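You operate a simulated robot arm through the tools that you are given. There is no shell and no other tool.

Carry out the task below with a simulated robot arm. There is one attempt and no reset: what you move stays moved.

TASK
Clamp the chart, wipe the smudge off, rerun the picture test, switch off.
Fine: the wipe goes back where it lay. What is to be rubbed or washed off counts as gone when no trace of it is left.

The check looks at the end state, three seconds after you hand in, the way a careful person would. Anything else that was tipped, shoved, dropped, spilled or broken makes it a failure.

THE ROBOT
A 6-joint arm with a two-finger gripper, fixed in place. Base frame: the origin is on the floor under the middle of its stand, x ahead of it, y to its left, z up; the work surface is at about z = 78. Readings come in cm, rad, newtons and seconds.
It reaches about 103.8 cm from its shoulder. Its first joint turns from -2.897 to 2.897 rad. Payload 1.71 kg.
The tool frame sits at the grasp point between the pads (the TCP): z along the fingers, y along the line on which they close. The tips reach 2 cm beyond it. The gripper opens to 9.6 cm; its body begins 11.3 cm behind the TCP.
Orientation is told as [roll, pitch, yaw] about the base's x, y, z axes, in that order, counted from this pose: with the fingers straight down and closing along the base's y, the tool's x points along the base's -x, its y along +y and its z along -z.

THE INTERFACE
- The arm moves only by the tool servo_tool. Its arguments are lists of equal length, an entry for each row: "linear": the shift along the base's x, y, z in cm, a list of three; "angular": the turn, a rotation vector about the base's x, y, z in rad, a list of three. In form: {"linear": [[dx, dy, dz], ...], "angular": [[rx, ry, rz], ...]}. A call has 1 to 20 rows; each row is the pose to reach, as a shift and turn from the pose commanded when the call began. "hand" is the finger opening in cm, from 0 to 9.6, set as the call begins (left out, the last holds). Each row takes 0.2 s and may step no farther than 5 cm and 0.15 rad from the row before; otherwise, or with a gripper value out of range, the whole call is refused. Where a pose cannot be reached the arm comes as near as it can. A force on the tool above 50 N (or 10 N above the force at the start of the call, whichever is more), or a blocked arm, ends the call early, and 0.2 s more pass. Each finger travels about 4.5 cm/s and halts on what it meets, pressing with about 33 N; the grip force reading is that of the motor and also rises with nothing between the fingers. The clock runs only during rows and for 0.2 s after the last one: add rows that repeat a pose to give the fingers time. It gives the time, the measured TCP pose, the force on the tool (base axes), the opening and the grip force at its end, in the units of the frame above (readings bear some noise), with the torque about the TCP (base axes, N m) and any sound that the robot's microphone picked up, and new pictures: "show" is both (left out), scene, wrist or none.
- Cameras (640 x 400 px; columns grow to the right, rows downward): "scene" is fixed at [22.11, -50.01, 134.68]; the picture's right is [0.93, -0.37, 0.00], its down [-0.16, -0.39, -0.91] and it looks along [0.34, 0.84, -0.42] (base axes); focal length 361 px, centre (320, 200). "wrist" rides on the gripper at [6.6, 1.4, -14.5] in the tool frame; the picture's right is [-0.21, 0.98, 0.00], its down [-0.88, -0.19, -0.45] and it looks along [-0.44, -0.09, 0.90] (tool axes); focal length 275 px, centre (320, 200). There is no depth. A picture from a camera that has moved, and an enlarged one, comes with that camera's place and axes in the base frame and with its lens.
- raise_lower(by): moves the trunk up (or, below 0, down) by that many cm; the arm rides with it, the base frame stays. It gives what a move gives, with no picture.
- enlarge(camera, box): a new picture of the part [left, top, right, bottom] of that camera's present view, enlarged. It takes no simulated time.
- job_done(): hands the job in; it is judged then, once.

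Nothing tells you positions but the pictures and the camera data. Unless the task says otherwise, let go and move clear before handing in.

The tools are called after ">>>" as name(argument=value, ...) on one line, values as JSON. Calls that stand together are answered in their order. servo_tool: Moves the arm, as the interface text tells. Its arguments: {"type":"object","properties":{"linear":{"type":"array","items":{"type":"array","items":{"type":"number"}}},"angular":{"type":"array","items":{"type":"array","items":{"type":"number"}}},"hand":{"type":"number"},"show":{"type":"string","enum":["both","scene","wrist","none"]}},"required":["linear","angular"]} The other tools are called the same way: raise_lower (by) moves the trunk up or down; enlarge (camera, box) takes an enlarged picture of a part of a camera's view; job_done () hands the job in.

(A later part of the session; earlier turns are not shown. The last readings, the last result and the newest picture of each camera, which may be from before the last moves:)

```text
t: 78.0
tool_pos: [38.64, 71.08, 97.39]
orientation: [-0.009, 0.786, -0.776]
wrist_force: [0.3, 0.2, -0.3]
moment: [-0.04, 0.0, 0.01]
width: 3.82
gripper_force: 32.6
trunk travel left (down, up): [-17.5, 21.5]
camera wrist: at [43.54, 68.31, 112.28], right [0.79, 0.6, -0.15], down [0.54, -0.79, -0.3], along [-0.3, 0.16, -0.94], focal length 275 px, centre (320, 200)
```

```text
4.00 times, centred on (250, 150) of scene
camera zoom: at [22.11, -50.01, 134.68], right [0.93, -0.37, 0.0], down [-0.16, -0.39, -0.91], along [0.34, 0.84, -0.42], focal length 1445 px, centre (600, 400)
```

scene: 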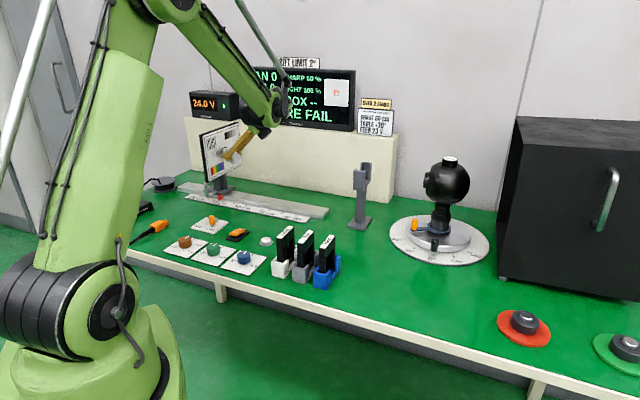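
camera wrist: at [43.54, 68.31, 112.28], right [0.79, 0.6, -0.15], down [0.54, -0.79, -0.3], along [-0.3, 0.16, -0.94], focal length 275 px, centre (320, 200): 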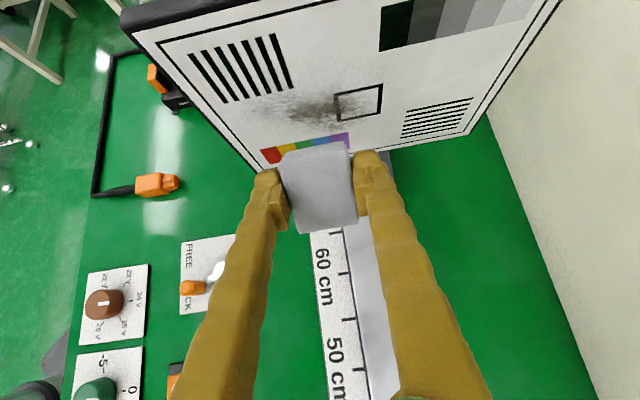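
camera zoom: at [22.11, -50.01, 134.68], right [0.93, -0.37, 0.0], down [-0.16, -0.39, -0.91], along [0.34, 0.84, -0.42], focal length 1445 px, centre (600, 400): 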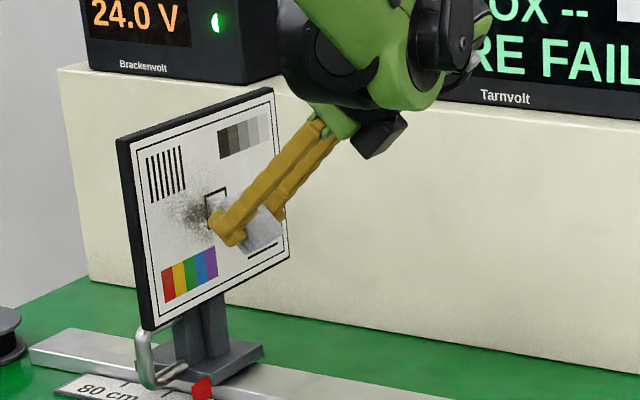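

Now the wipe's leading edge is well ahead of the fingers and I can see the whole smudge. Moving in toward contact.

>>> servo_tool(linear=[[-0.72, 0.7, 0.5], [-1.43, 1.4, 1], [-1.93, 1.89, 1.3], [-2.08, 2.03, 1.3], [-2.15, 2.1, 1.3], [-2.22, 2.16, 1.3]], angular=[[0, 0, 0], [0, 0, 0], [0, 0, 0], [0, 0, 0], [0, 0, 0], [0, 0, 0]], show="wrist")

>>> enlarge(camera="wrist", box=[200, 80, 440, 240])

>>> enlarge(camera="scene", box=[200, 120, 260, 170])

```text
t: 79.4
tool_pos: [36.45, 73.42, 98.7]
orientation: [-0.007, 0.786, -0.776]
wrist_force: [-0.3, 0.2, 0.0]
moment: [0.02, -0.01, 0.01]
width: 3.82
gripper_force: 32.8
trunk travel left (down, up): [-17.5, 21.5]
camera wrist: at [41.4, 70.49, 113.56], right [0.79, 0.6, -0.15], down [0.54, -0.78, -0.31], along [-0.3, 0.16, -0.94], focal length 275 px, centre (320, 200)
```

wrist: 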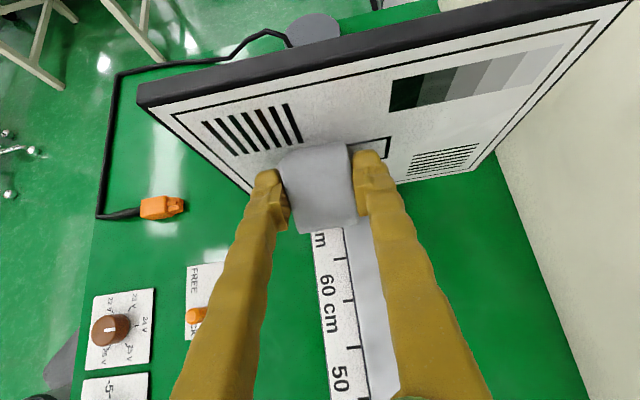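

```text
2.50 times, centred on (320, 160) of wrist
camera zoom: at [41.4, 70.49, 113.56], right [0.79, 0.6, -0.15], down [0.54, -0.78, -0.31], along [-0.3, 0.16, -0.94], focal length 688 px, centre (320, 300)
```

zoom: 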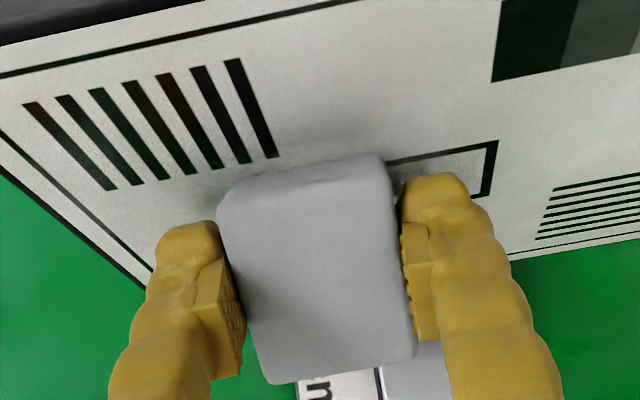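

```text
8.00 times, centred on (230, 145) of scene
camera zoom: at [22.11, -50.01, 134.68], right [0.93, -0.37, 0.0], down [-0.16, -0.39, -0.91], along [0.34, 0.84, -0.42], focal length 2890 px, centre (1040, 640)
```

zoom: 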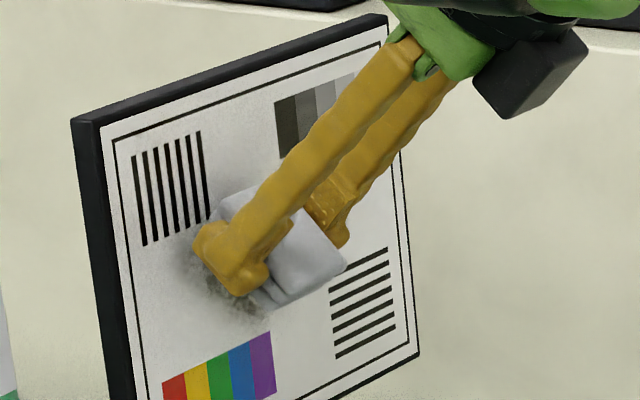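

Nearly touching (contact shadow visible under the edge). Fine steps in.

>>> servo_tool(linear=[[-0.07, 0.07, 0], [-0.14, 0.14, 0], [-0.21, 0.2, 0]], angular=[[0, 0, 0], [0, 0, 0], [0, 0, 0]], show="none")

```text
t: 80.2
tool_pos: [36.32, 73.56, 98.62]
orientation: [-0.006, 0.784, -0.777]
wrist_force: [8.1, -8.9, 0.4]
moment: [-0.02, 0.03, -0.22]
width: 3.82
gripper_force: 33.0
trunk travel left (down, up): [-17.5, 21.5]
```

Contact, 12 N, slightly on the right corner. I'm trimming yaw and making one downward stroke over the darkest part, then looking.

>>> servo_tool(linear=[[0, 0, 0], [0, 0, -0.5], [0, 0, -1], [0, 0, -1.5], [0, 0, -2], [0, 0, -2.5], [0, 0, -3], [0, 0, -3.5], [0, 0, -4], [0, 0, -4.5], [0, 0, -5], [0, 0, -5.5], [0, 0, -6]], angular=[[0, 0, -0.025], [0, 0, -0.025], [0, 0, -0.025], [0, 0, -0.025], [0, 0, -0.025], [0, 0, -0.025], [0, 0, -0.025], [0, 0, -0.025], [0, 0, -0.025], [0, 0, -0.025], [0, 0, -0.025], [0, 0, -0.025], [0, 0, -0.025]], show="wrist")

>>> enlarge(camera="wrist", box=[200, 60, 440, 220])

>>> enlarge(camera="scene", box=[200, 120, 260, 170])

```text
t: 83.0
tool_pos: [36.28, 73.57, 92.69]
orientation: [-0.005, 0.788, -0.8]
wrist_force: [11.2, -10.5, 5.5]
moment: [0.11, 0.12, 0.06]
width: 3.83
gripper_force: 32.3
trunk travel left (down, up): [-17.5, 21.5]
camera wrist: at [41.12, 70.5, 107.6], right [0.8, 0.58, -0.15], down [0.52, -0.8, -0.31], along [-0.3, 0.17, -0.94], focal length 275 px, centre (320, 200)
```

wrist: 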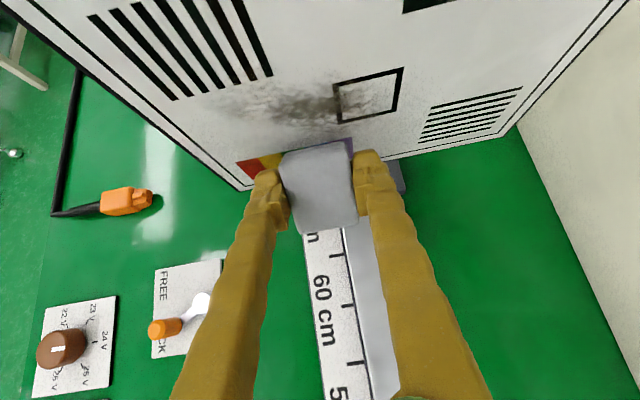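

```text
2.50 times, centred on (320, 140) of wrist
camera zoom: at [41.12, 70.5, 107.6], right [0.8, 0.58, -0.15], down [0.52, -0.8, -0.31], along [-0.3, 0.17, -0.94], focal length 688 px, centre (320, 350)
```

zoom: 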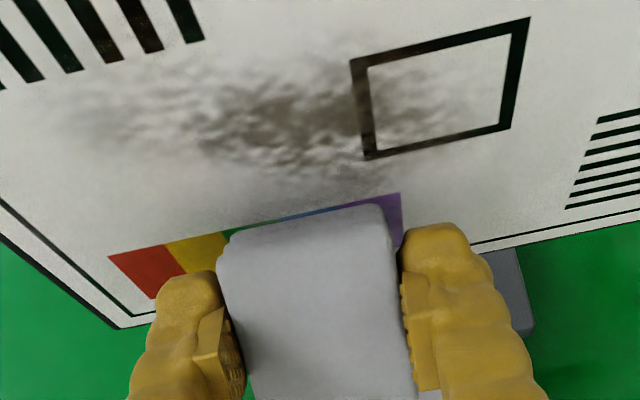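

```text
8.00 times, centred on (230, 145) of scene
camera zoom: at [22.11, -50.01, 134.68], right [0.93, -0.37, 0.0], down [-0.16, -0.39, -0.91], along [0.34, 0.84, -0.42], focal length 2890 px, centre (1040, 640)
```

zoom: 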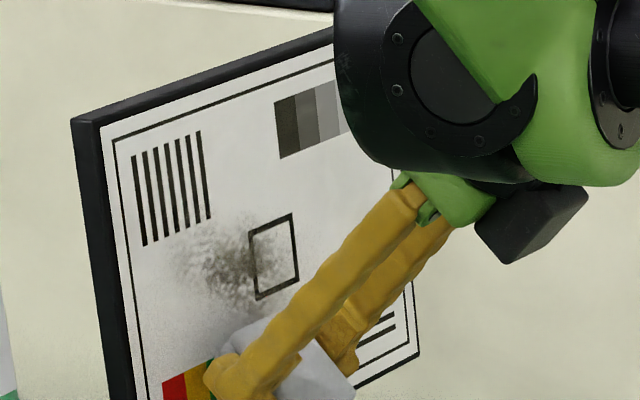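

The edge is truly on the chart (the moment matches a contact 3 cm ahead), yet one stroke changed little visibly. I'll test whether repeated rubbing accumulates: several brisk strokes in this same column, then compare with its surroundings.

>>> servo_tool(linear=[[0, 0, 1], [0, 0, 2], [0, 0, 3], [0, 0, 4], [0, 0, 5], [0, 0, 6], [0, 0, 5], [0, 0, 4], [0, 0, 3], [0, 0, 2], [0, 0, 1], [0, 0, 2], [0, 0, 3], [0, 0, 4], [0, 0, 5], [0, 0, 4], [0, 0, 3], [0, 0, 2], [0, 0, 1], [0, 0, 0]], angular=[[0, 0, 0], [0, 0, 0], [0, 0, 0], [0, 0, 0], [0, 0, 0], [0, 0, 0], [0, 0, 0], [0, 0, 0], [0, 0, 0], [0, 0, 0], [0, 0, 0], [0, 0, 0], [0, 0, 0], [0, 0, 0], [0, 0, 0], [0, 0, 0], [0, 0, 0], [0, 0, 0], [0, 0, 0], [0, 0, 0]], show="wrist")

>>> enlarge(camera="wrist", box=[200, 60, 440, 220])

>>> enlarge(camera="scene", box=[200, 120, 260, 170])

```text
t: 87.2
tool_pos: [36.36, 73.55, 92.67]
orientation: [-0.007, 0.788, -0.802]
wrist_force: [6.4, -4.2, 3.1]
moment: [0.04, 0.05, 0.01]
width: 3.82
gripper_force: 32.8
trunk travel left (down, up): [-17.5, 21.5]
camera wrist: at [41.13, 70.54, 107.57], right [0.8, 0.58, -0.15], down [0.52, -0.8, -0.31], along [-0.3, 0.17, -0.94], focal length 275 px, centre (320, 200)
```

wrist: 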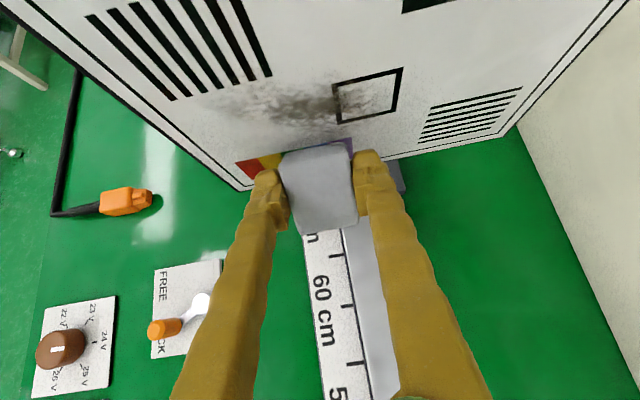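

```text
2.50 times, centred on (320, 140) of wrist
camera zoom: at [41.13, 70.54, 107.57], right [0.8, 0.58, -0.15], down [0.52, -0.8, -0.31], along [-0.3, 0.17, -0.94], focal length 688 px, centre (320, 350)
```

zoom: 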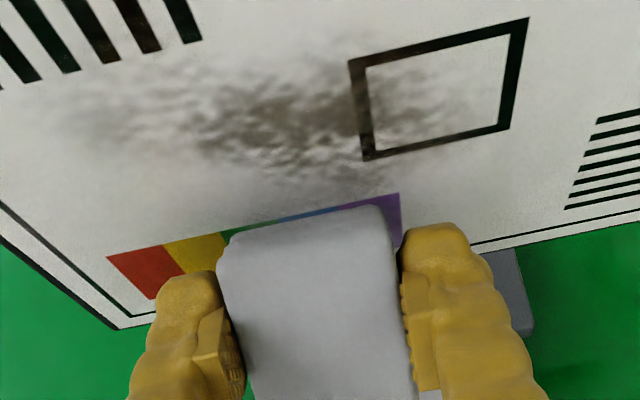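

```text
8.00 times, centred on (230, 145) of scene
camera zoom: at [22.11, -50.01, 134.68], right [0.93, -0.37, 0.0], down [-0.16, -0.39, -0.91], along [0.34, 0.84, -0.42], focal length 2890 px, centre (1040, 640)
```

zoom: 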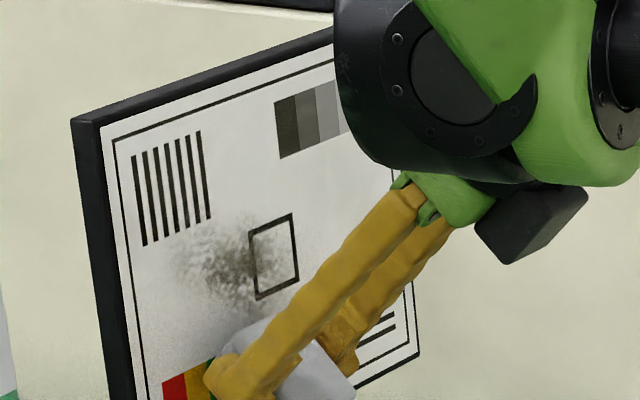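

Possibly a slight overall lightening. I'll press a little firmer and repeat more strokes over the same column to be sure.

>>> servo_tool(linear=[[-0.04, 0.04, 1], [-0.04, 0.04, 2], [-0.04, 0.04, 3], [-0.04, 0.04, 4], [-0.04, 0.04, 5], [-0.04, 0.04, 6], [-0.04, 0.04, 5], [-0.04, 0.04, 4], [-0.04, 0.04, 3], [-0.04, 0.04, 2], [-0.04, 0.04, 1], [-0.04, 0.04, 2], [-0.04, 0.04, 3], [-0.04, 0.04, 4], [-0.04, 0.04, 5], [-0.04, 0.04, 4], [-0.04, 0.04, 3], [-0.04, 0.04, 2], [-0.04, 0.04, 1], [-0.04, 0.04, 0]], angular=[[0, 0, 0], [0, 0, 0], [0, 0, 0], [0, 0, 0], [0, 0, 0], [0, 0, 0], [0, 0, 0], [0, 0, 0], [0, 0, 0], [0, 0, 0], [0, 0, 0], [0, 0, 0], [0, 0, 0], [0, 0, 0], [0, 0, 0], [0, 0, 0], [0, 0, 0], [0, 0, 0], [0, 0, 0], [0, 0, 0]], show="none")

>>> servo_tool(linear=[[0, 0, 1], [0, 0, 2], [0, 0, 3], [0, 0, 4], [0, 0, 5], [0, 0, 6], [0, 0, 5], [0, 0, 4], [0, 0, 3], [0, 0, 2], [0, 0, 1], [0, 0, 2], [0, 0, 3], [0, 0, 4], [0, 0, 5], [0, 0, 4], [0, 0, 3], [0, 0, 2], [0, 0, 1], [0, 0, 0]], angular=[[0, 0, 0], [0, 0, 0], [0, 0, 0], [0, 0, 0], [0, 0, 0], [0, 0, 0], [0, 0, 0], [0, 0, 0], [0, 0, 0], [0, 0, 0], [0, 0, 0], [0, 0, 0], [0, 0, 0], [0, 0, 0], [0, 0, 0], [0, 0, 0], [0, 0, 0], [0, 0, 0], [0, 0, 0], [0, 0, 0]], show="wrist")

>>> enlarge(camera="wrist", box=[200, 60, 440, 220])

>>> enlarge(camera="scene", box=[200, 120, 260, 170])

```text
t: 91.4
tool_pos: [36.16, 73.58, 92.73]
orientation: [-0.007, 0.787, -0.802]
wrist_force: [8.4, -7.0, 3.4]
moment: [0.1, 0.09, 0.01]
width: 3.85
gripper_force: 32.5
trunk travel left (down, up): [-17.5, 21.5]
```

```text
t: 95.6
tool_pos: [36.09, 73.54, 92.66]
orientation: [-0.007, 0.787, -0.801]
wrist_force: [5.0, -3.6, 1.2]
moment: [0.08, 0.04, 0.02]
width: 3.81
gripper_force: 33.1
trunk travel left (down, up): [-17.5, 21.5]
camera wrist: at [41.03, 70.55, 107.6], right [0.8, 0.58, -0.15], down [0.52, -0.8, -0.31], along [-0.3, 0.17, -0.94], focal length 275 px, centre (320, 200)
```

wrist: 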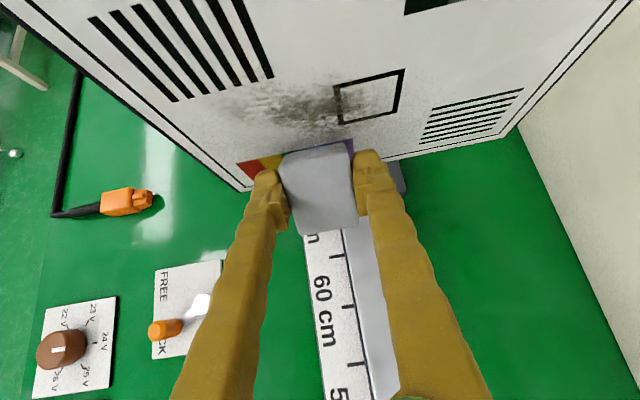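

```text
2.50 times, centred on (320, 140) of wrist
camera zoom: at [41.03, 70.55, 107.6], right [0.8, 0.58, -0.15], down [0.52, -0.8, -0.31], along [-0.3, 0.17, -0.94], focal length 688 px, centre (320, 350)
```

zoom: 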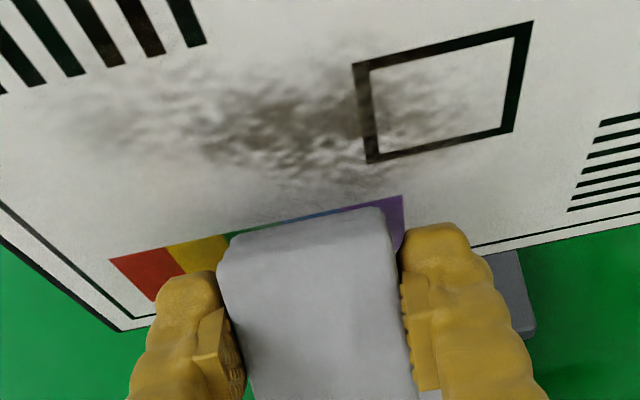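

```text
8.00 times, centred on (230, 145) of scene
camera zoom: at [22.11, -50.01, 134.68], right [0.93, -0.37, 0.0], down [-0.16, -0.39, -0.91], along [0.34, 0.84, -0.42], focal length 2890 px, centre (1040, 640)
```

zoom: 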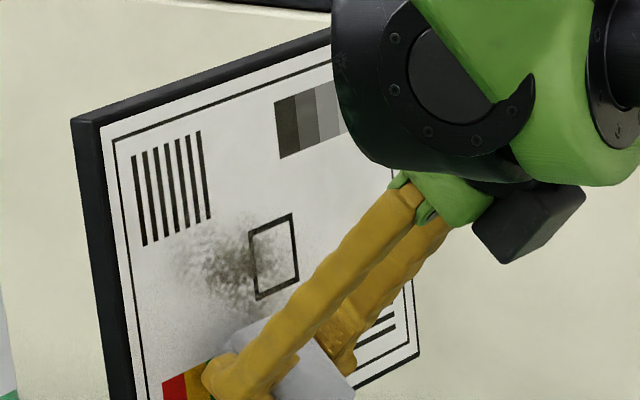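

Repeated edge rubbing leaves the smudge unchanged, so the wipe must lie flat on the face, which needs more of it protruding past the fingertips. Checking how the wipe sits in the grip now before re-gripping it.

>>> enlarge(camera="wrist", box=[220, 120, 420, 260])

>>> enlarge(camera="scene", box=[240, 50, 400, 150])

```text
2.86 times, centred on (320, 190) of wrist
camera zoom: at [41.03, 70.55, 107.6], right [0.8, 0.58, -0.15], down [0.52, -0.8, -0.31], along [-0.3, 0.17, -0.94], focal length 786 px, centre (320, 229)
```

zoom: 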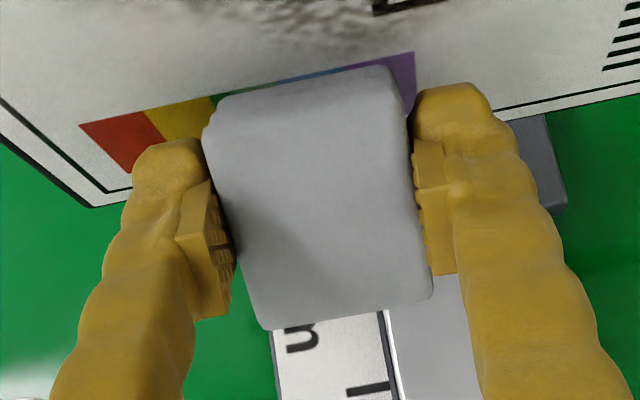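

```text
4.00 times, centred on (320, 100) of scene
camera zoom: at [22.11, -50.01, 134.68], right [0.93, -0.37, 0.0], down [-0.16, -0.39, -0.91], along [0.34, 0.84, -0.42], focal length 1445 px, centre (320, 600)
```

zoom: 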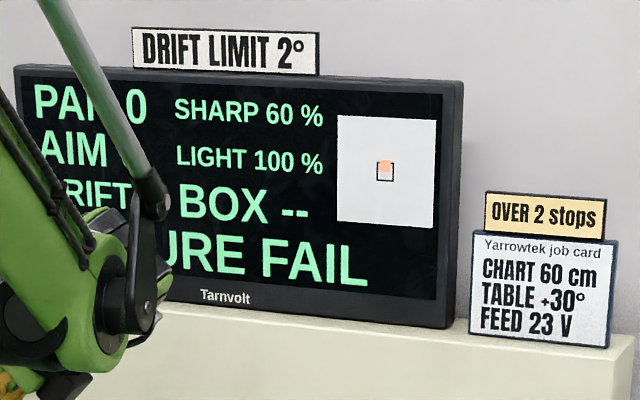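

The wipe has crept back in the grip, so its underside is now level with the fingertips. I'm taking it back to its spot to set it down and re-grip it a little higher, leaving about half a centimetre of underside free.

>>> servo_tool(linear=[[0.72, -0.7, 0], [2.1, -2.1, 2], [4, -4, 5], [5, -7, 8], [6, -10.5, 9], [7, -14, 9], [8, -17.5, 9], [9, -21, 9], [10, -24.5, 9], [11, -28, 9], [12, -31.5, 9], [13, -35, 9], [14, -38.5, 9], [15, -42, 9], [16, -45.5, 9], [17, -49, 9], [18, -52.5, 9], [19, -56, 9], [20, -59.5, 9], [21.1, -63.4, 9]], angular=[[0, 0, 0], [0, 0, 0], [-0.05, -0.05, 0], [-0.1, -0.103, 0], [-0.15, -0.154, 0], [-0.2, -0.205, 0], [-0.25, -0.256, 0], [-0.3, -0.308, 0], [-0.35, -0.359, 0], [-0.4, -0.41, 0], [-0.45, -0.462, 0], [-0.5, -0.513, 0], [-0.548, -0.562, 0], [-0.548, -0.562, 0], [-0.548, -0.562, 0], [-0.548, -0.562, 0], [-0.548, -0.562, 0], [-0.548, -0.562, 0], [-0.548, -0.562, 0], [-0.548, -0.562, 0]])

>>> enlarge(camera="wrist", box=[220, 120, 420, 260])

>>> enlarge(camera="scene", box=[185, 110, 265, 220])

```text
t: 99.8
tool_pos: [57.29, 10.08, 101.58]
orientation: [0.013, 0.002, -0.792]
wrist_force: [0.0, -0.7, -0.7]
moment: [0.01, -0.01, 0.0]
width: 3.81
gripper_force: 32.7
trunk travel left (down, up): [-17.5, 21.5]
camera wrist: at [53.41, 15.6, 116.16], right [0.84, 0.54, 0.01], down [0.48, -0.76, 0.44], along [0.25, -0.37, -0.9], focal length 275 px, centre (320, 200)
```

scene: 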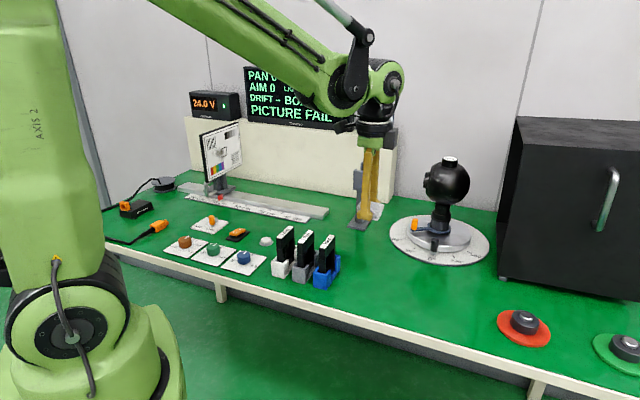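
wrist: 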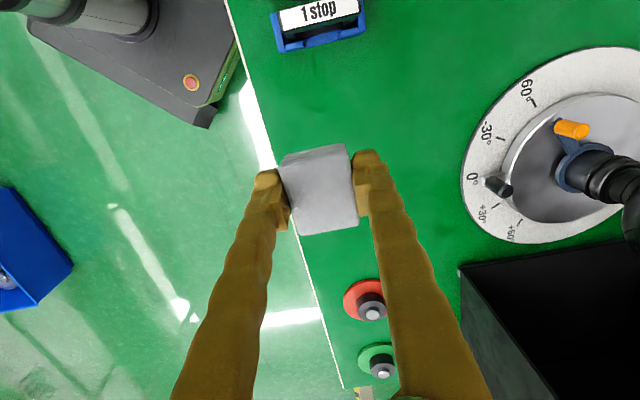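

```text
2.86 times, centred on (320, 190) of wrist
camera zoom: at [53.41, 15.6, 116.16], right [0.84, 0.54, 0.01], down [0.48, -0.76, 0.44], along [0.25, -0.37, -0.9], focal length 786 px, centre (320, 229)
```

zoom: 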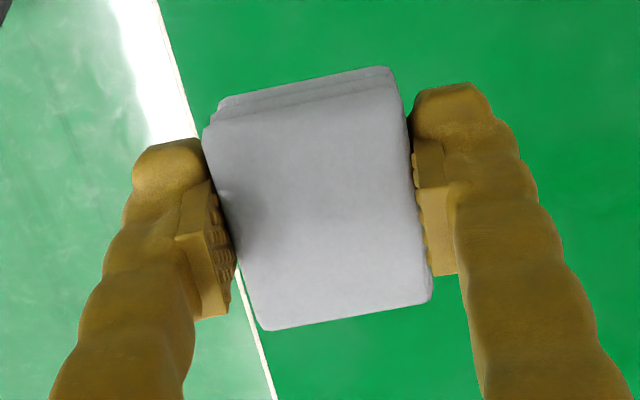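

```text
3.64 times, centred on (225, 165) of scene
camera zoom: at [22.11, -50.01, 134.68], right [0.93, -0.37, 0.0], down [-0.16, -0.39, -0.91], along [0.34, 0.84, -0.42], focal length 1314 px, centre (666, 327)
```

zoom: 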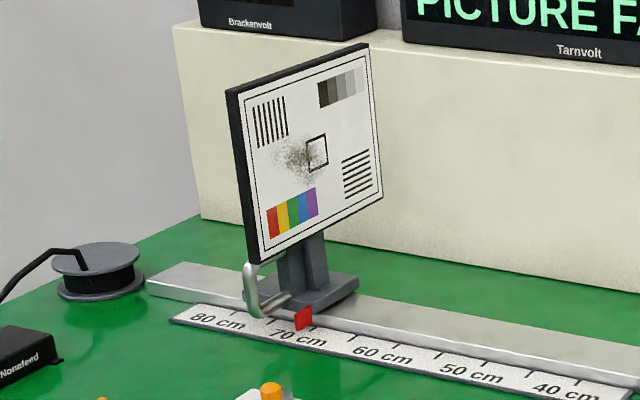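

The chart is unmoved and the wipe is right above its original spot. Lowering it to the table.

>>> servo_tool(linear=[[-0.1, 0, -4], [-0.1, 0, -8], [-0.1, 0, -12], [-0.1, 0, -16], [-0.1, 0, -19], [-0.1, 0, -20.3], [-0.1, 0, -20.7], [-0.1, 0, -20.9], [-0.1, 0, -20.9]], angular=[[0, 0, 0], [0, 0, 0], [0, 0, 0], [0, 0, 0], [0, 0, 0], [0, 0, 0], [0, 0, 0], [0, 0, 0], [0, 0, 0]], show="none")

>>> enlarge(camera="scene", box=[330, 240, 410, 310])

```text
t: 101.8
tool_pos: [57.02, 10.1, 80.64]
orientation: [0.015, 0.001, -0.791]
wrist_force: [-0.2, 0.6, 0.3]
moment: [-0.02, -0.01, 0.03]
width: 3.81
gripper_force: 33.4
trunk travel left (down, up): [-17.5, 21.5]
```

```text
5.71 times, centred on (370, 275) of scene
camera zoom: at [22.11, -50.01, 134.68], right [0.93, -0.37, 0.0], down [-0.16, -0.39, -0.91], along [0.34, 0.84, -0.42], focal length 2064 px, centre (34, -229)
```

zoom: 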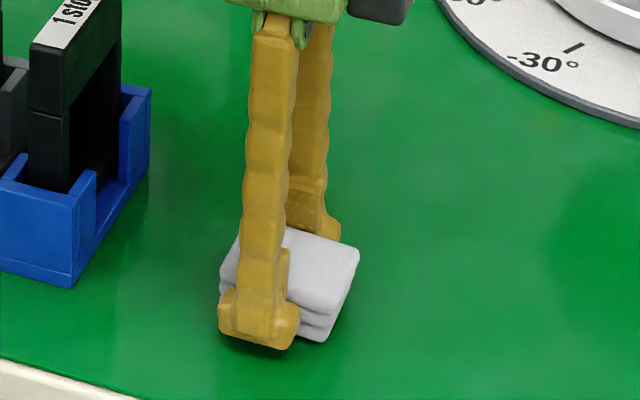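

The underside is just above the table here, and this is exactly the height I want for re-gripping. I'm opening a little so it settles flat, then looking.

>>> servo_tool(linear=[[0, 0, 0], [0, 0, 0], [0, 0, 0], [0, 0, 0]], angular=[[0, 0, 0], [0, 0, 0], [0, 0, 0], [0, 0, 0]], hand=6, show="wrist")

>>> enlarge(camera="wrist", box=[220, 120, 420, 260])

>>> enlarge(camera="scene", box=[330, 240, 410, 310])

```text
t: 102.8
tool_pos: [57.07, 10.27, 80.72]
orientation: [0.014, 0.0, -0.793]
wrist_force: [-0.4, -0.4, 0.0]
moment: [0.0, -0.02, -0.03]
width: 6.01
gripper_force: 0.0
trunk travel left (down, up): [-17.5, 21.5]
camera wrist: at [53.25, 15.65, 95.29], right [0.84, 0.54, 0.01], down [0.48, -0.76, 0.44], along [0.25, -0.37, -0.9], focal length 275 px, centre (320, 200)
```

wrist: 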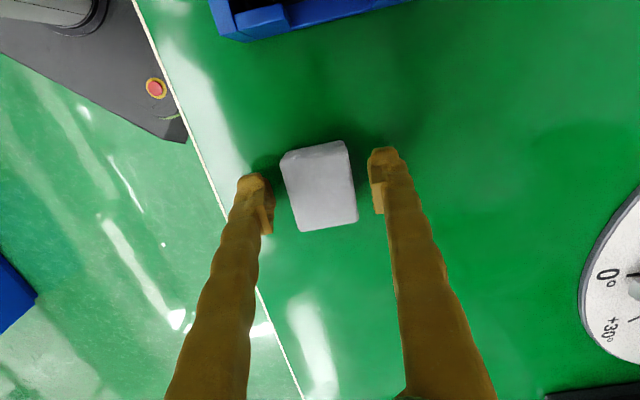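

```text
2.86 times, centred on (320, 190) of wrist
camera zoom: at [53.25, 15.65, 95.29], right [0.84, 0.54, 0.01], down [0.48, -0.76, 0.44], along [0.25, -0.37, -0.9], focal length 786 px, centre (320, 229)
```

zoom: 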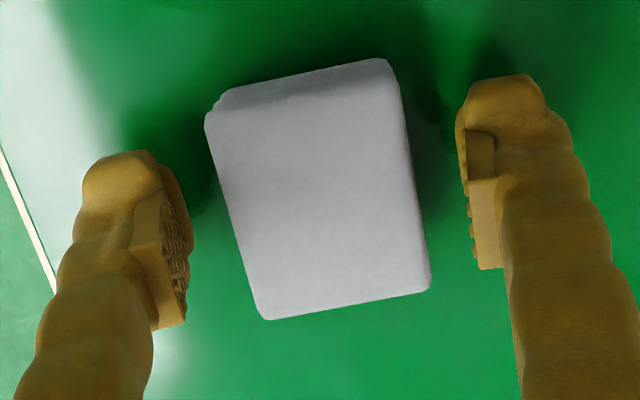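

```text
5.71 times, centred on (370, 275) of scene
camera zoom: at [22.11, -50.01, 134.68], right [0.93, -0.37, 0.0], down [-0.16, -0.39, -0.91], along [0.34, 0.84, -0.42], focal length 2064 px, centre (34, -229)
```

zoom: 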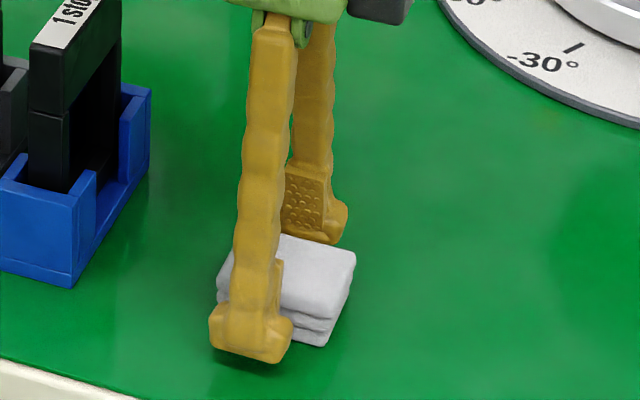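

The wipe settled flat on its original spot. I'm centring over it, lowering a hair, and closing again.

>>> servo_tool(linear=[[0.12, -0.17, -0.08], [0.12, -0.17, -0.08], [0.12, -0.17, -0.08]], angular=[[0, 0, 0], [0, 0, 0], [0, 0, 0]], show="none")

>>> servo_tool(linear=[[0, 0, 0], [0, 0, 0], [0, 0, 0], [0, 0, 0], [0, 0, 0]], angular=[[0, 0, 0], [0, 0, 0], [0, 0, 0], [0, 0, 0], [0, 0, 0]], hand=2.8, show="none")

>>> servo_tool(linear=[[0, 0, 0.2], [0, 0, 0.5], [0, 0, 1], [0, 0, 1.5], [0, 0, 2], [0, 0, 2.5], [0, 0, 3]], angular=[[0, 0, 0], [0, 0, 0], [0, 0, 0], [0, 0, 0], [0, 0, 0], [0, 0, 0], [0, 0, 0]], show="wrist")

>>> enlarge(camera="wrist", box=[220, 120, 420, 260])

>>> enlarge(camera="scene", box=[330, 240, 410, 310])

```text
t: 103.6
tool_pos: [57.23, 10.08, 80.64]
orientation: [0.014, 0.003, -0.793]
wrist_force: [-0.4, -0.8, 0.4]
moment: [-0.03, 0.02, -0.03]
width: 6.01
gripper_force: 0.0
trunk travel left (down, up): [-17.5, 21.5]
```

```text
t: 104.8
tool_pos: [57.14, 10.06, 80.68]
orientation: [0.014, 0.001, -0.792]
wrist_force: [0.8, 0.2, 0.3]
moment: [0.01, 0.0, 0.05]
width: 3.8
gripper_force: 33.1
trunk travel left (down, up): [-17.5, 21.5]
```

```text
t: 106.4
tool_pos: [57.21, 10.02, 83.51]
orientation: [0.014, 0.001, -0.791]
wrist_force: [0.4, -0.4, 0.1]
moment: [0.02, 0.02, 0.01]
width: 3.82
gripper_force: 33.0
trunk travel left (down, up): [-17.5, 21.5]
camera wrist: at [53.4, 15.53, 98.19], right [0.84, 0.54, 0.01], down [0.48, -0.76, 0.44], along [0.25, -0.37, -0.9], focal length 275 px, centre (320, 200)
```

wrist: 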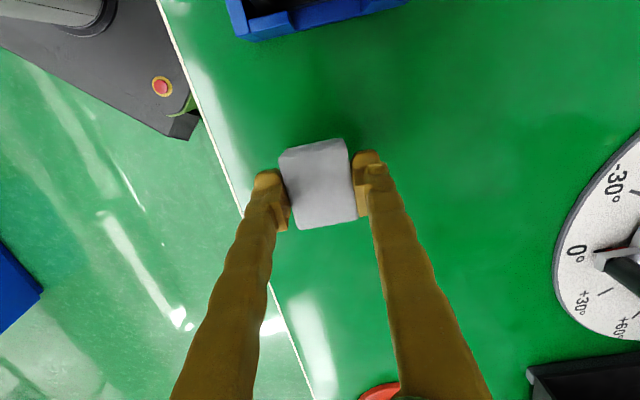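

```text
2.86 times, centred on (320, 190) of wrist
camera zoom: at [53.4, 15.53, 98.19], right [0.84, 0.54, 0.01], down [0.48, -0.76, 0.44], along [0.25, -0.37, -0.9], focal length 786 px, centre (320, 229)
```

zoom: 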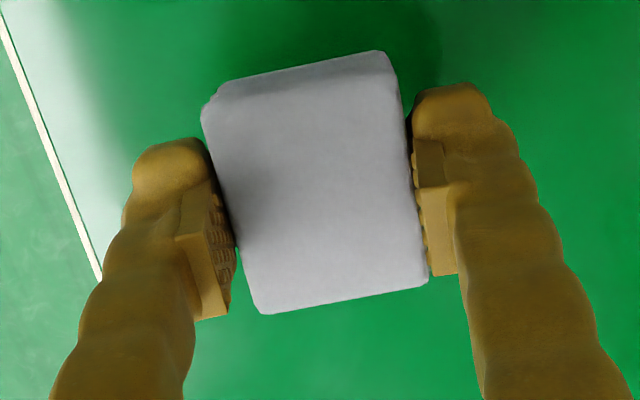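

```text
5.71 times, centred on (370, 275) of scene
camera zoom: at [22.11, -50.01, 134.68], right [0.93, -0.37, 0.0], down [-0.16, -0.39, -0.91], along [0.34, 0.84, -0.42], focal length 2064 px, centre (34, -229)
```

zoom: 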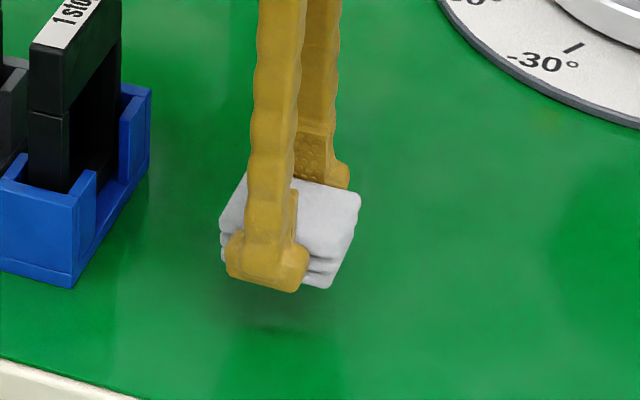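

Firmly held with about half a centimetre protruding. Lifting and travelling back to the chart with the same turn as before.

>>> servo_tool(linear=[[0, 0, 3], [0, 0, 6], [0, 0, 9], [0, 0, 12], [0, 0, 15], [0, 0, 18], [0, 0, 21], [0, 0, 24], [0, 0, 24]], angular=[[0, 0, 0], [0, 0, 0], [0, 0, 0], [0, 0, 0], [0, 0, 0], [0, 0, 0], [0, 0, 0], [0, 0, 0], [0, 0, 0]], show="none")

>>> servo_tool(linear=[[-0.4, 3.1, 0.3], [-0.8, 6.2, 0.6], [-1.2, 9.3, 0.9], [-1.6, 12.4, 1.2], [-2, 15.5, 1.5], [-2.5, 18.6, 1.8], [-3, 21.7, 2.1], [-3.5, 24.8, 2.4], [-4, 27.9, 2.7], [-4.5, 31, 3], [-5, 34.1, 3], [-5.6, 37.2, 3], [-6.2, 40.3, 3], [-6.9, 43.4, 2], [-7.6, 46.5, 1], [-8.2, 49.5, 0], [-8.2, 49.5, 0]], angular=[[0.0688, 0.0681, 0], [0.1377, 0.1361, 0], [0.2065, 0.2042, 0], [0.2753, 0.2722, 0], [0.3442, 0.3403, 0], [0.413, 0.4083, 0], [0.4818, 0.4764, 0], [0.5507, 0.5445, 0], [0.6195, 0.6125, 0], [0.6883, 0.6806, 0], [0.7572, 0.7486, 0], [0.826, 0.8167, 0], [0.8948, 0.8848, 0], [0.9637, 0.9528, 0], [1.0325, 1.0209, 0], [1.1013, 1.0889, 0], [1.1013, 1.0889, 0]])

```text
t: 108.4
tool_pos: [57.18, 10.25, 107.62]
orientation: [0.014, 0.002, -0.791]
wrist_force: [-0.9, -0.3, -0.2]
moment: [-0.01, -0.03, 0.0]
width: 3.82
gripper_force: 33.2
trunk travel left (down, up): [-17.5, 21.5]
```

```text
t: 112.0
tool_pos: [49.16, 59.53, 107.63]
orientation: [-0.108, 1.55, -0.91]
wrist_force: [0.2, 0.0, -0.7]
moment: [0.0, 0.01, 0.02]
width: 3.8
gripper_force: 33.3
trunk travel left (down, up): [-17.5, 21.5]
camera wrist: at [59.97, 50.15, 114.45], right [0.71, 0.67, -0.21], down [0.19, -0.46, -0.87], along [-0.68, 0.58, -0.45], focal length 275 px, centre (320, 200)
```

scene: 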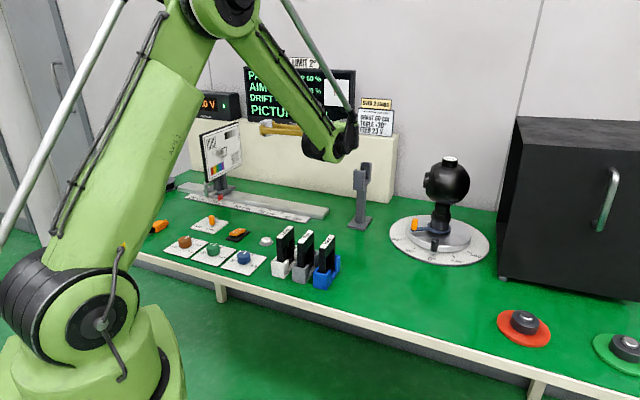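
wrist: 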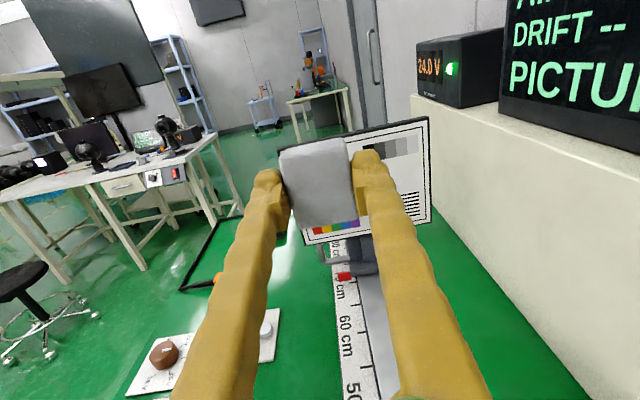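

The grip held. Moving to about 2 cm in front of the smudge, square to the face.

>>> servo_tool(linear=[[-1.6, 1.8, -1.6], [-3.3, 3.65, -3.2], [-4.9, 5.5, -4.8], [-6.6, 7.3, -6.5], [-8.2, 9.1, -8.1], [-9.9, 11, -9.7], [-11.5, 12.8, -11.3], [-11.5, 12.8, -11.3]], angular=[[0.002, 0.002, 0.005], [0.004, 0.004, 0.009], [0.006, 0.006, 0.012], [0.008, 0.008, 0.016], [0.01, 0.01, 0.018], [0.01, 0.01, 0.018], [0.01, 0.01, 0.018], [0.01, 0.01, 0.018]], show="none")

>>> enlarge(camera="scene", box=[210, 120, 270, 170])

```text
t: 113.8
tool_pos: [37.48, 72.33, 96.36]
orientation: [-0.278, 1.561, -1.066]
wrist_force: [-0.1, -0.4, -1.3]
moment: [0.0, 0.01, -0.02]
width: 3.81
gripper_force: 32.4
trunk travel left (down, up): [-17.5, 21.5]
```

```text
8.00 times, centred on (240, 145) of scene
camera zoom: at [22.11, -50.01, 134.68], right [0.93, -0.37, 0.0], down [-0.16, -0.39, -0.91], along [0.34, 0.84, -0.42], focal length 2890 px, centre (960, 640)
```

zoom: 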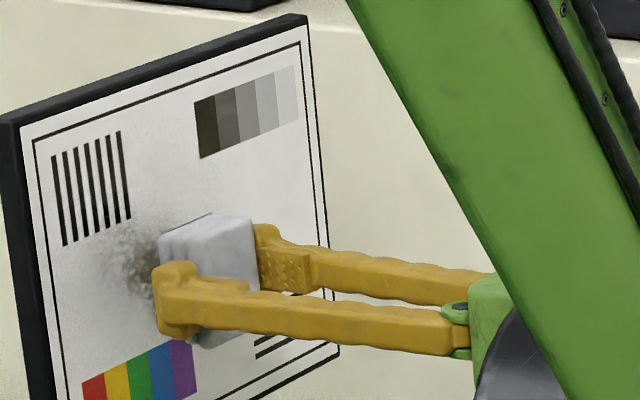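

The wipe's face now leads the fingertips. Approaching gently.

>>> servo_tool(linear=[[-0.36, 0.35, 0], [-0.72, 0.7, 0], [-1.0, 0.98, 0], [-1.15, 1.12, 0], [-1.22, 1.19, 0]], angular=[[0, 0, 0], [0, 0, 0], [0, 0, 0], [0, 0, 0], [0, 0, 0]], show="none")

>>> servo_tool(linear=[[-0.05, 0.05, 0], [-0.1, 0.1, 0]], angular=[[0, 0, 0], [0, 0, 0]], show="none")

```text
t: 115.0
tool_pos: [36.34, 73.58, 96.35]
orientation: [-0.266, 1.565, -1.051]
wrist_force: [0.8, -0.8, 0.6]
moment: [0.06, -0.04, 0.02]
width: 3.81
gripper_force: 32.6
trunk travel left (down, up): [-17.5, 21.5]
```

```text
t: 115.6
tool_pos: [36.15, 73.64, 96.32]
orientation: [-0.264, 1.566, -1.051]
wrist_force: [-0.6, 0.3, -0.1]
moment: [-0.01, 0.0, -0.02]
width: 3.81
gripper_force: 33.1
trunk travel left (down, up): [-17.5, 21.5]
```

>>> servo_tool(linear=[[-0.04, 0.04, 0], [-0.08, 0.08, 0]], angular=[[0, 0, 0], [0, 0, 0]], show="none")

>>> servo_tool(linear=[[-0.04, 0.04, 0], [-0.08, 0.08, 0]], angular=[[0, 0, 0], [0, 0, 0]], show="none")

```text
t: 116.2
tool_pos: [36.03, 73.82, 96.32]
orientation: [-0.262, 1.564, -1.049]
wrist_force: [0.3, -0.3, -0.9]
moment: [0.01, -0.01, -0.01]
width: 3.81
gripper_force: 32.9
trunk travel left (down, up): [-17.5, 21.5]
```

```text
t: 116.8
tool_pos: [36.06, 73.77, 96.32]
orientation: [-0.265, 1.565, -1.051]
wrist_force: [0.2, -0.9, -0.2]
moment: [0.03, 0.0, -0.03]
width: 3.79
gripper_force: 32.8
trunk travel left (down, up): [-17.5, 21.5]
```

>>> servo_tool(linear=[[-0.04, 0.04, 0], [-0.08, 0.08, 0]], angular=[[0, 0, 0], [0, 0, 0]], show="none")

>>> servo_tool(linear=[[-0.03, 0.03, 0], [-0.06, 0.06, 0]], angular=[[0, 0, 0], [0, 0, 0]], show="none")

```text
t: 117.4
tool_pos: [36.16, 73.88, 96.42]
orientation: [-0.261, 1.565, -1.049]
wrist_force: [-0.6, -0.1, 0.1]
moment: [-0.04, 0.02, 0.0]
width: 3.83
gripper_force: 32.7
trunk travel left (down, up): [-17.5, 21.5]
```

```text
t: 118.0
tool_pos: [35.99, 74.02, 96.24]
orientation: [-0.264, 1.563, -1.053]
wrist_force: [1.1, -0.1, 0.4]
moment: [0.03, 0.04, -0.03]
width: 3.8
gripper_force: 32.7
trunk travel left (down, up): [-17.5, 21.5]
```

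>>> servo_tool(linear=[[-0.03, 0.03, 0], [-0.06, 0.06, 0]], angular=[[0, 0, 0], [0, 0, 0]], show="wrist")

>>> enlarge(camera="scene", box=[210, 120, 270, 170])

>>> enlarge(camera="wrist", box=[220, 120, 420, 260])

```text
t: 118.6
tool_pos: [36.01, 74.04, 96.34]
orientation: [-0.275, 1.564, -1.063]
wrist_force: [5.3, -6.9, -0.4]
moment: [0.16, 0.1, 0.02]
width: 3.78
gripper_force: 33.0
trunk travel left (down, up): [-17.5, 21.5]
camera wrist: at [47.04, 64.68, 103.08], right [0.69, 0.69, -0.21], down [0.19, -0.45, -0.87], along [-0.7, 0.57, -0.44], focal length 275 px, centre (320, 200)
```

wrist: 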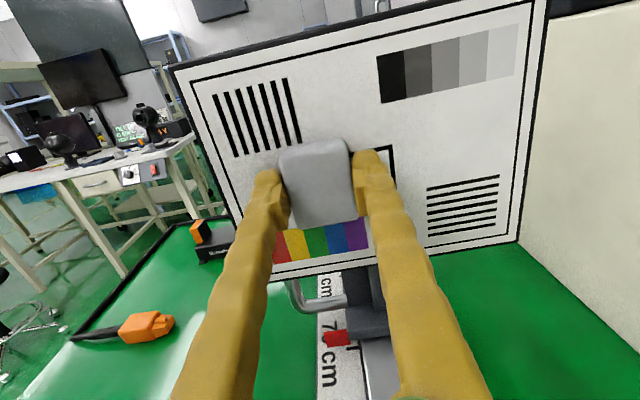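

```text
8.00 times, centred on (240, 145) of scene
camera zoom: at [22.11, -50.01, 134.68], right [0.93, -0.37, 0.0], down [-0.16, -0.39, -0.91], along [0.34, 0.84, -0.42], focal length 2890 px, centre (960, 640)
```

zoom: 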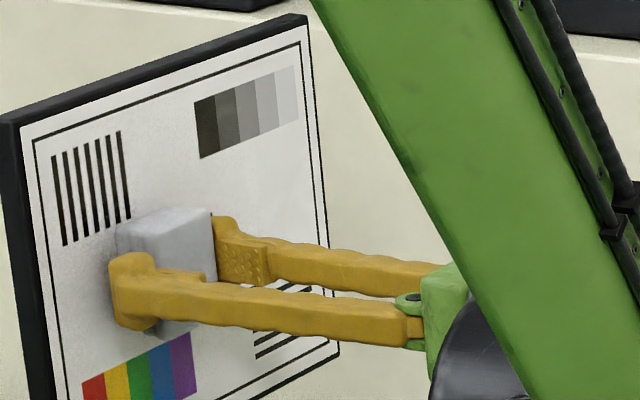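

```text
2.86 times, centred on (320, 190) of wrist
camera zoom: at [47.04, 64.68, 103.08], right [0.69, 0.69, -0.21], down [0.19, -0.45, -0.87], along [-0.7, 0.57, -0.44], focal length 786 px, centre (320, 229)
```

zoom: 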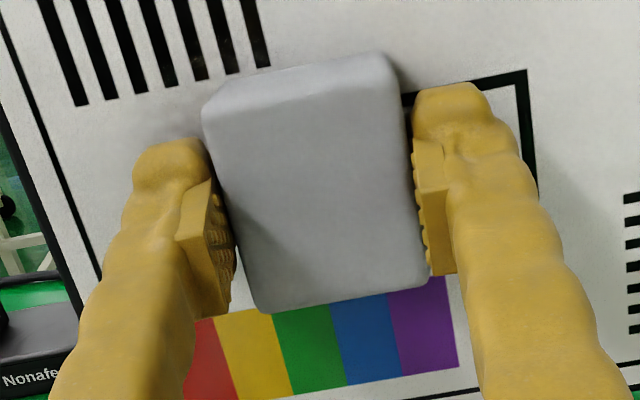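

Contact at 9 N, on the upper edge, so I'm levelling the tool a touch and starting a flat stroke to the left.

>>> servo_tool(linear=[[0, 0, 0], [-0.02, 0.02, 0]], angular=[[0.012, 0.012, 0], [0.014, 0.014, 0]], show="none")

>>> servo_tool(linear=[[-0.35, -0.36, 0], [-0.7, -0.72, 0], [-1.05, -1.07, 0], [-1.4, -1.43, 0], [-1.74, -1.79, 0], [-2.09, -2.15, 0]], angular=[[0, 0, 0], [0, 0, 0], [0, 0, 0], [0, 0, 0], [0, 0, 0], [0, 0, 0]], show="wrist")

>>> enlarge(camera="wrist", box=[220, 90, 480, 260])

```text
t: 119.2
tool_pos: [35.84, 74.0, 96.28]
orientation: [-3.003, 1.557, 2.493]
wrist_force: [9.2, -10.2, -2.1]
moment: [-0.29, -0.26, 0.01]
width: 3.81
gripper_force: 33.1
trunk travel left (down, up): [-17.5, 21.5]
```

```text
t: 120.6
tool_pos: [33.72, 71.77, 96.51]
orientation: [-2.991, 1.558, 2.505]
wrist_force: [7.6, -3.6, 0.5]
moment: [-0.05, -0.08, -0.13]
width: 3.83
gripper_force: 33.5
trunk travel left (down, up): [-17.5, 21.5]
camera wrist: at [44.98, 62.47, 102.79], right [0.69, 0.69, -0.21], down [0.17, -0.44, -0.88], along [-0.7, 0.57, -0.42], focal length 275 px, centre (320, 200)
```

wrist: 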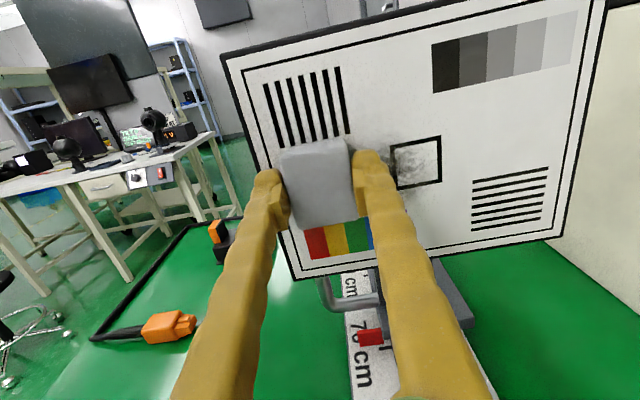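

```text
2.35 times, centred on (350, 175) of wrist
camera zoom: at [44.98, 62.47, 102.79], right [0.69, 0.69, -0.21], down [0.17, -0.44, -0.88], along [-0.7, 0.57, -0.42], focal length 648 px, centre (249, 259)
```

zoom: 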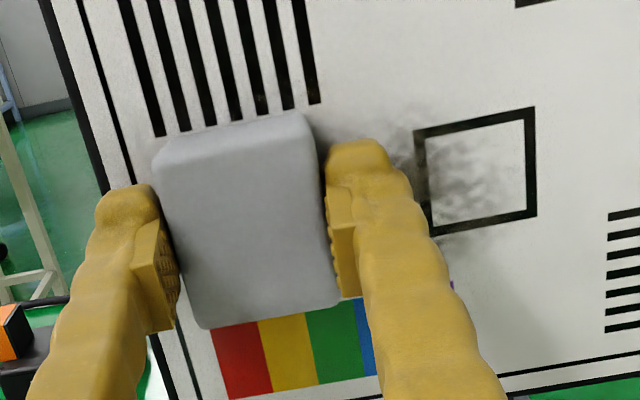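

The part by the box now looks clearly lighter than before, so flat contact works. I'm trimming tilt slightly and making longer strokes.

>>> servo_tool(linear=[[0.35, 0.36, 0], [0.7, 0.72, 0], [1.05, 1.07, 0], [1.4, 1.43, 0], [1.74, 1.79, 0], [2.09, 2.15, 0], [2.44, 2.51, 0], [2.79, 2.86, 0], [3.14, 3.22, 0], [3.49, 3.58, 0], [3.84, 3.94, 0], [4.19, 4.3, 0], [4.54, 4.65, 0], [4.89, 5.01, 0]], angular=[[-0.006, -0.006, -0.006], [-0.006, -0.006, -0.006], [-0.006, -0.006, -0.006], [-0.006, -0.006, -0.006], [-0.006, -0.006, -0.006], [-0.006, -0.006, -0.006], [-0.006, -0.006, -0.006], [-0.006, -0.006, -0.006], [-0.006, -0.006, -0.006], [-0.006, -0.006, -0.006], [-0.006, -0.006, -0.006], [-0.006, -0.006, -0.006], [-0.006, -0.006, -0.006], [-0.006, -0.006, -0.006]], show="wrist")

>>> enlarge(camera="wrist", box=[100, 70, 380, 250])

>>> enlarge(camera="scene", box=[190, 110, 290, 200])

```text
t: 123.6
tool_pos: [38.76, 76.88, 96.36]
orientation: [-2.851, 1.565, 2.64]
wrist_force: [6.7, -16.0, -1.0]
moment: [-0.01, 0.01, 0.15]
width: 3.81
gripper_force: 32.8
trunk travel left (down, up): [-17.5, 21.5]
camera wrist: at [49.8, 67.41, 102.91], right [0.7, 0.69, -0.21], down [0.18, -0.44, -0.88], along [-0.7, 0.58, -0.43], focal length 275 px, centre (320, 200)
```

wrist: 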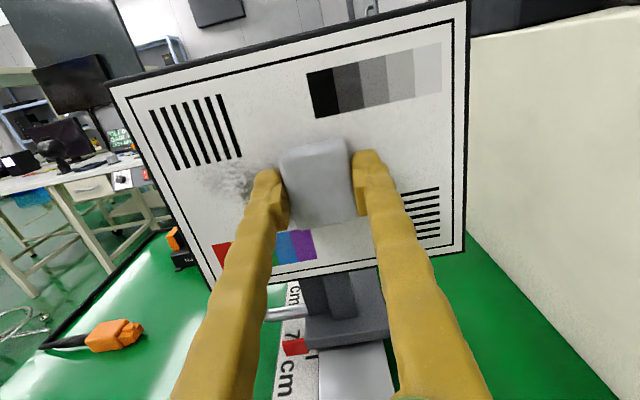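

```text
2.22 times, centred on (240, 160) of wrist
camera zoom: at [49.8, 67.41, 102.91], right [0.7, 0.69, -0.21], down [0.18, -0.44, -0.88], along [-0.7, 0.58, -0.43], focal length 612 px, centre (498, 289)
```

zoom: 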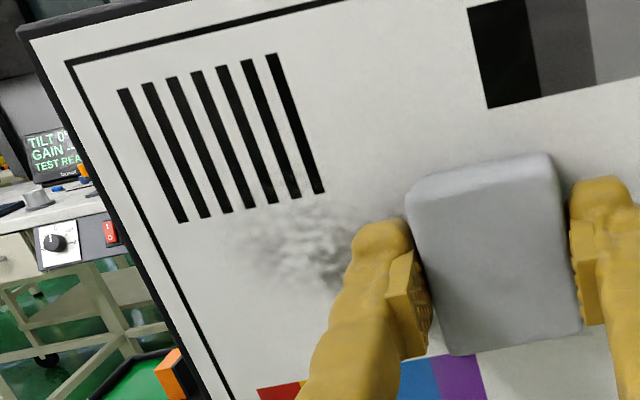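

```text
4.44 times, centred on (240, 155) of scene
camera zoom: at [22.11, -50.01, 134.68], right [0.93, -0.37, 0.0], down [-0.16, -0.39, -0.91], along [0.34, 0.84, -0.42], focal length 1606 px, centre (676, 400)
```

zoom: 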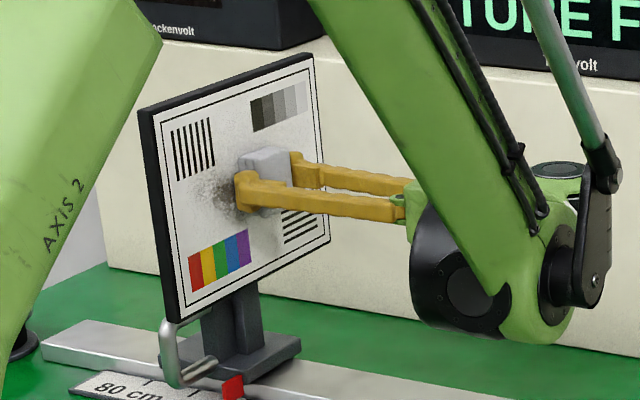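

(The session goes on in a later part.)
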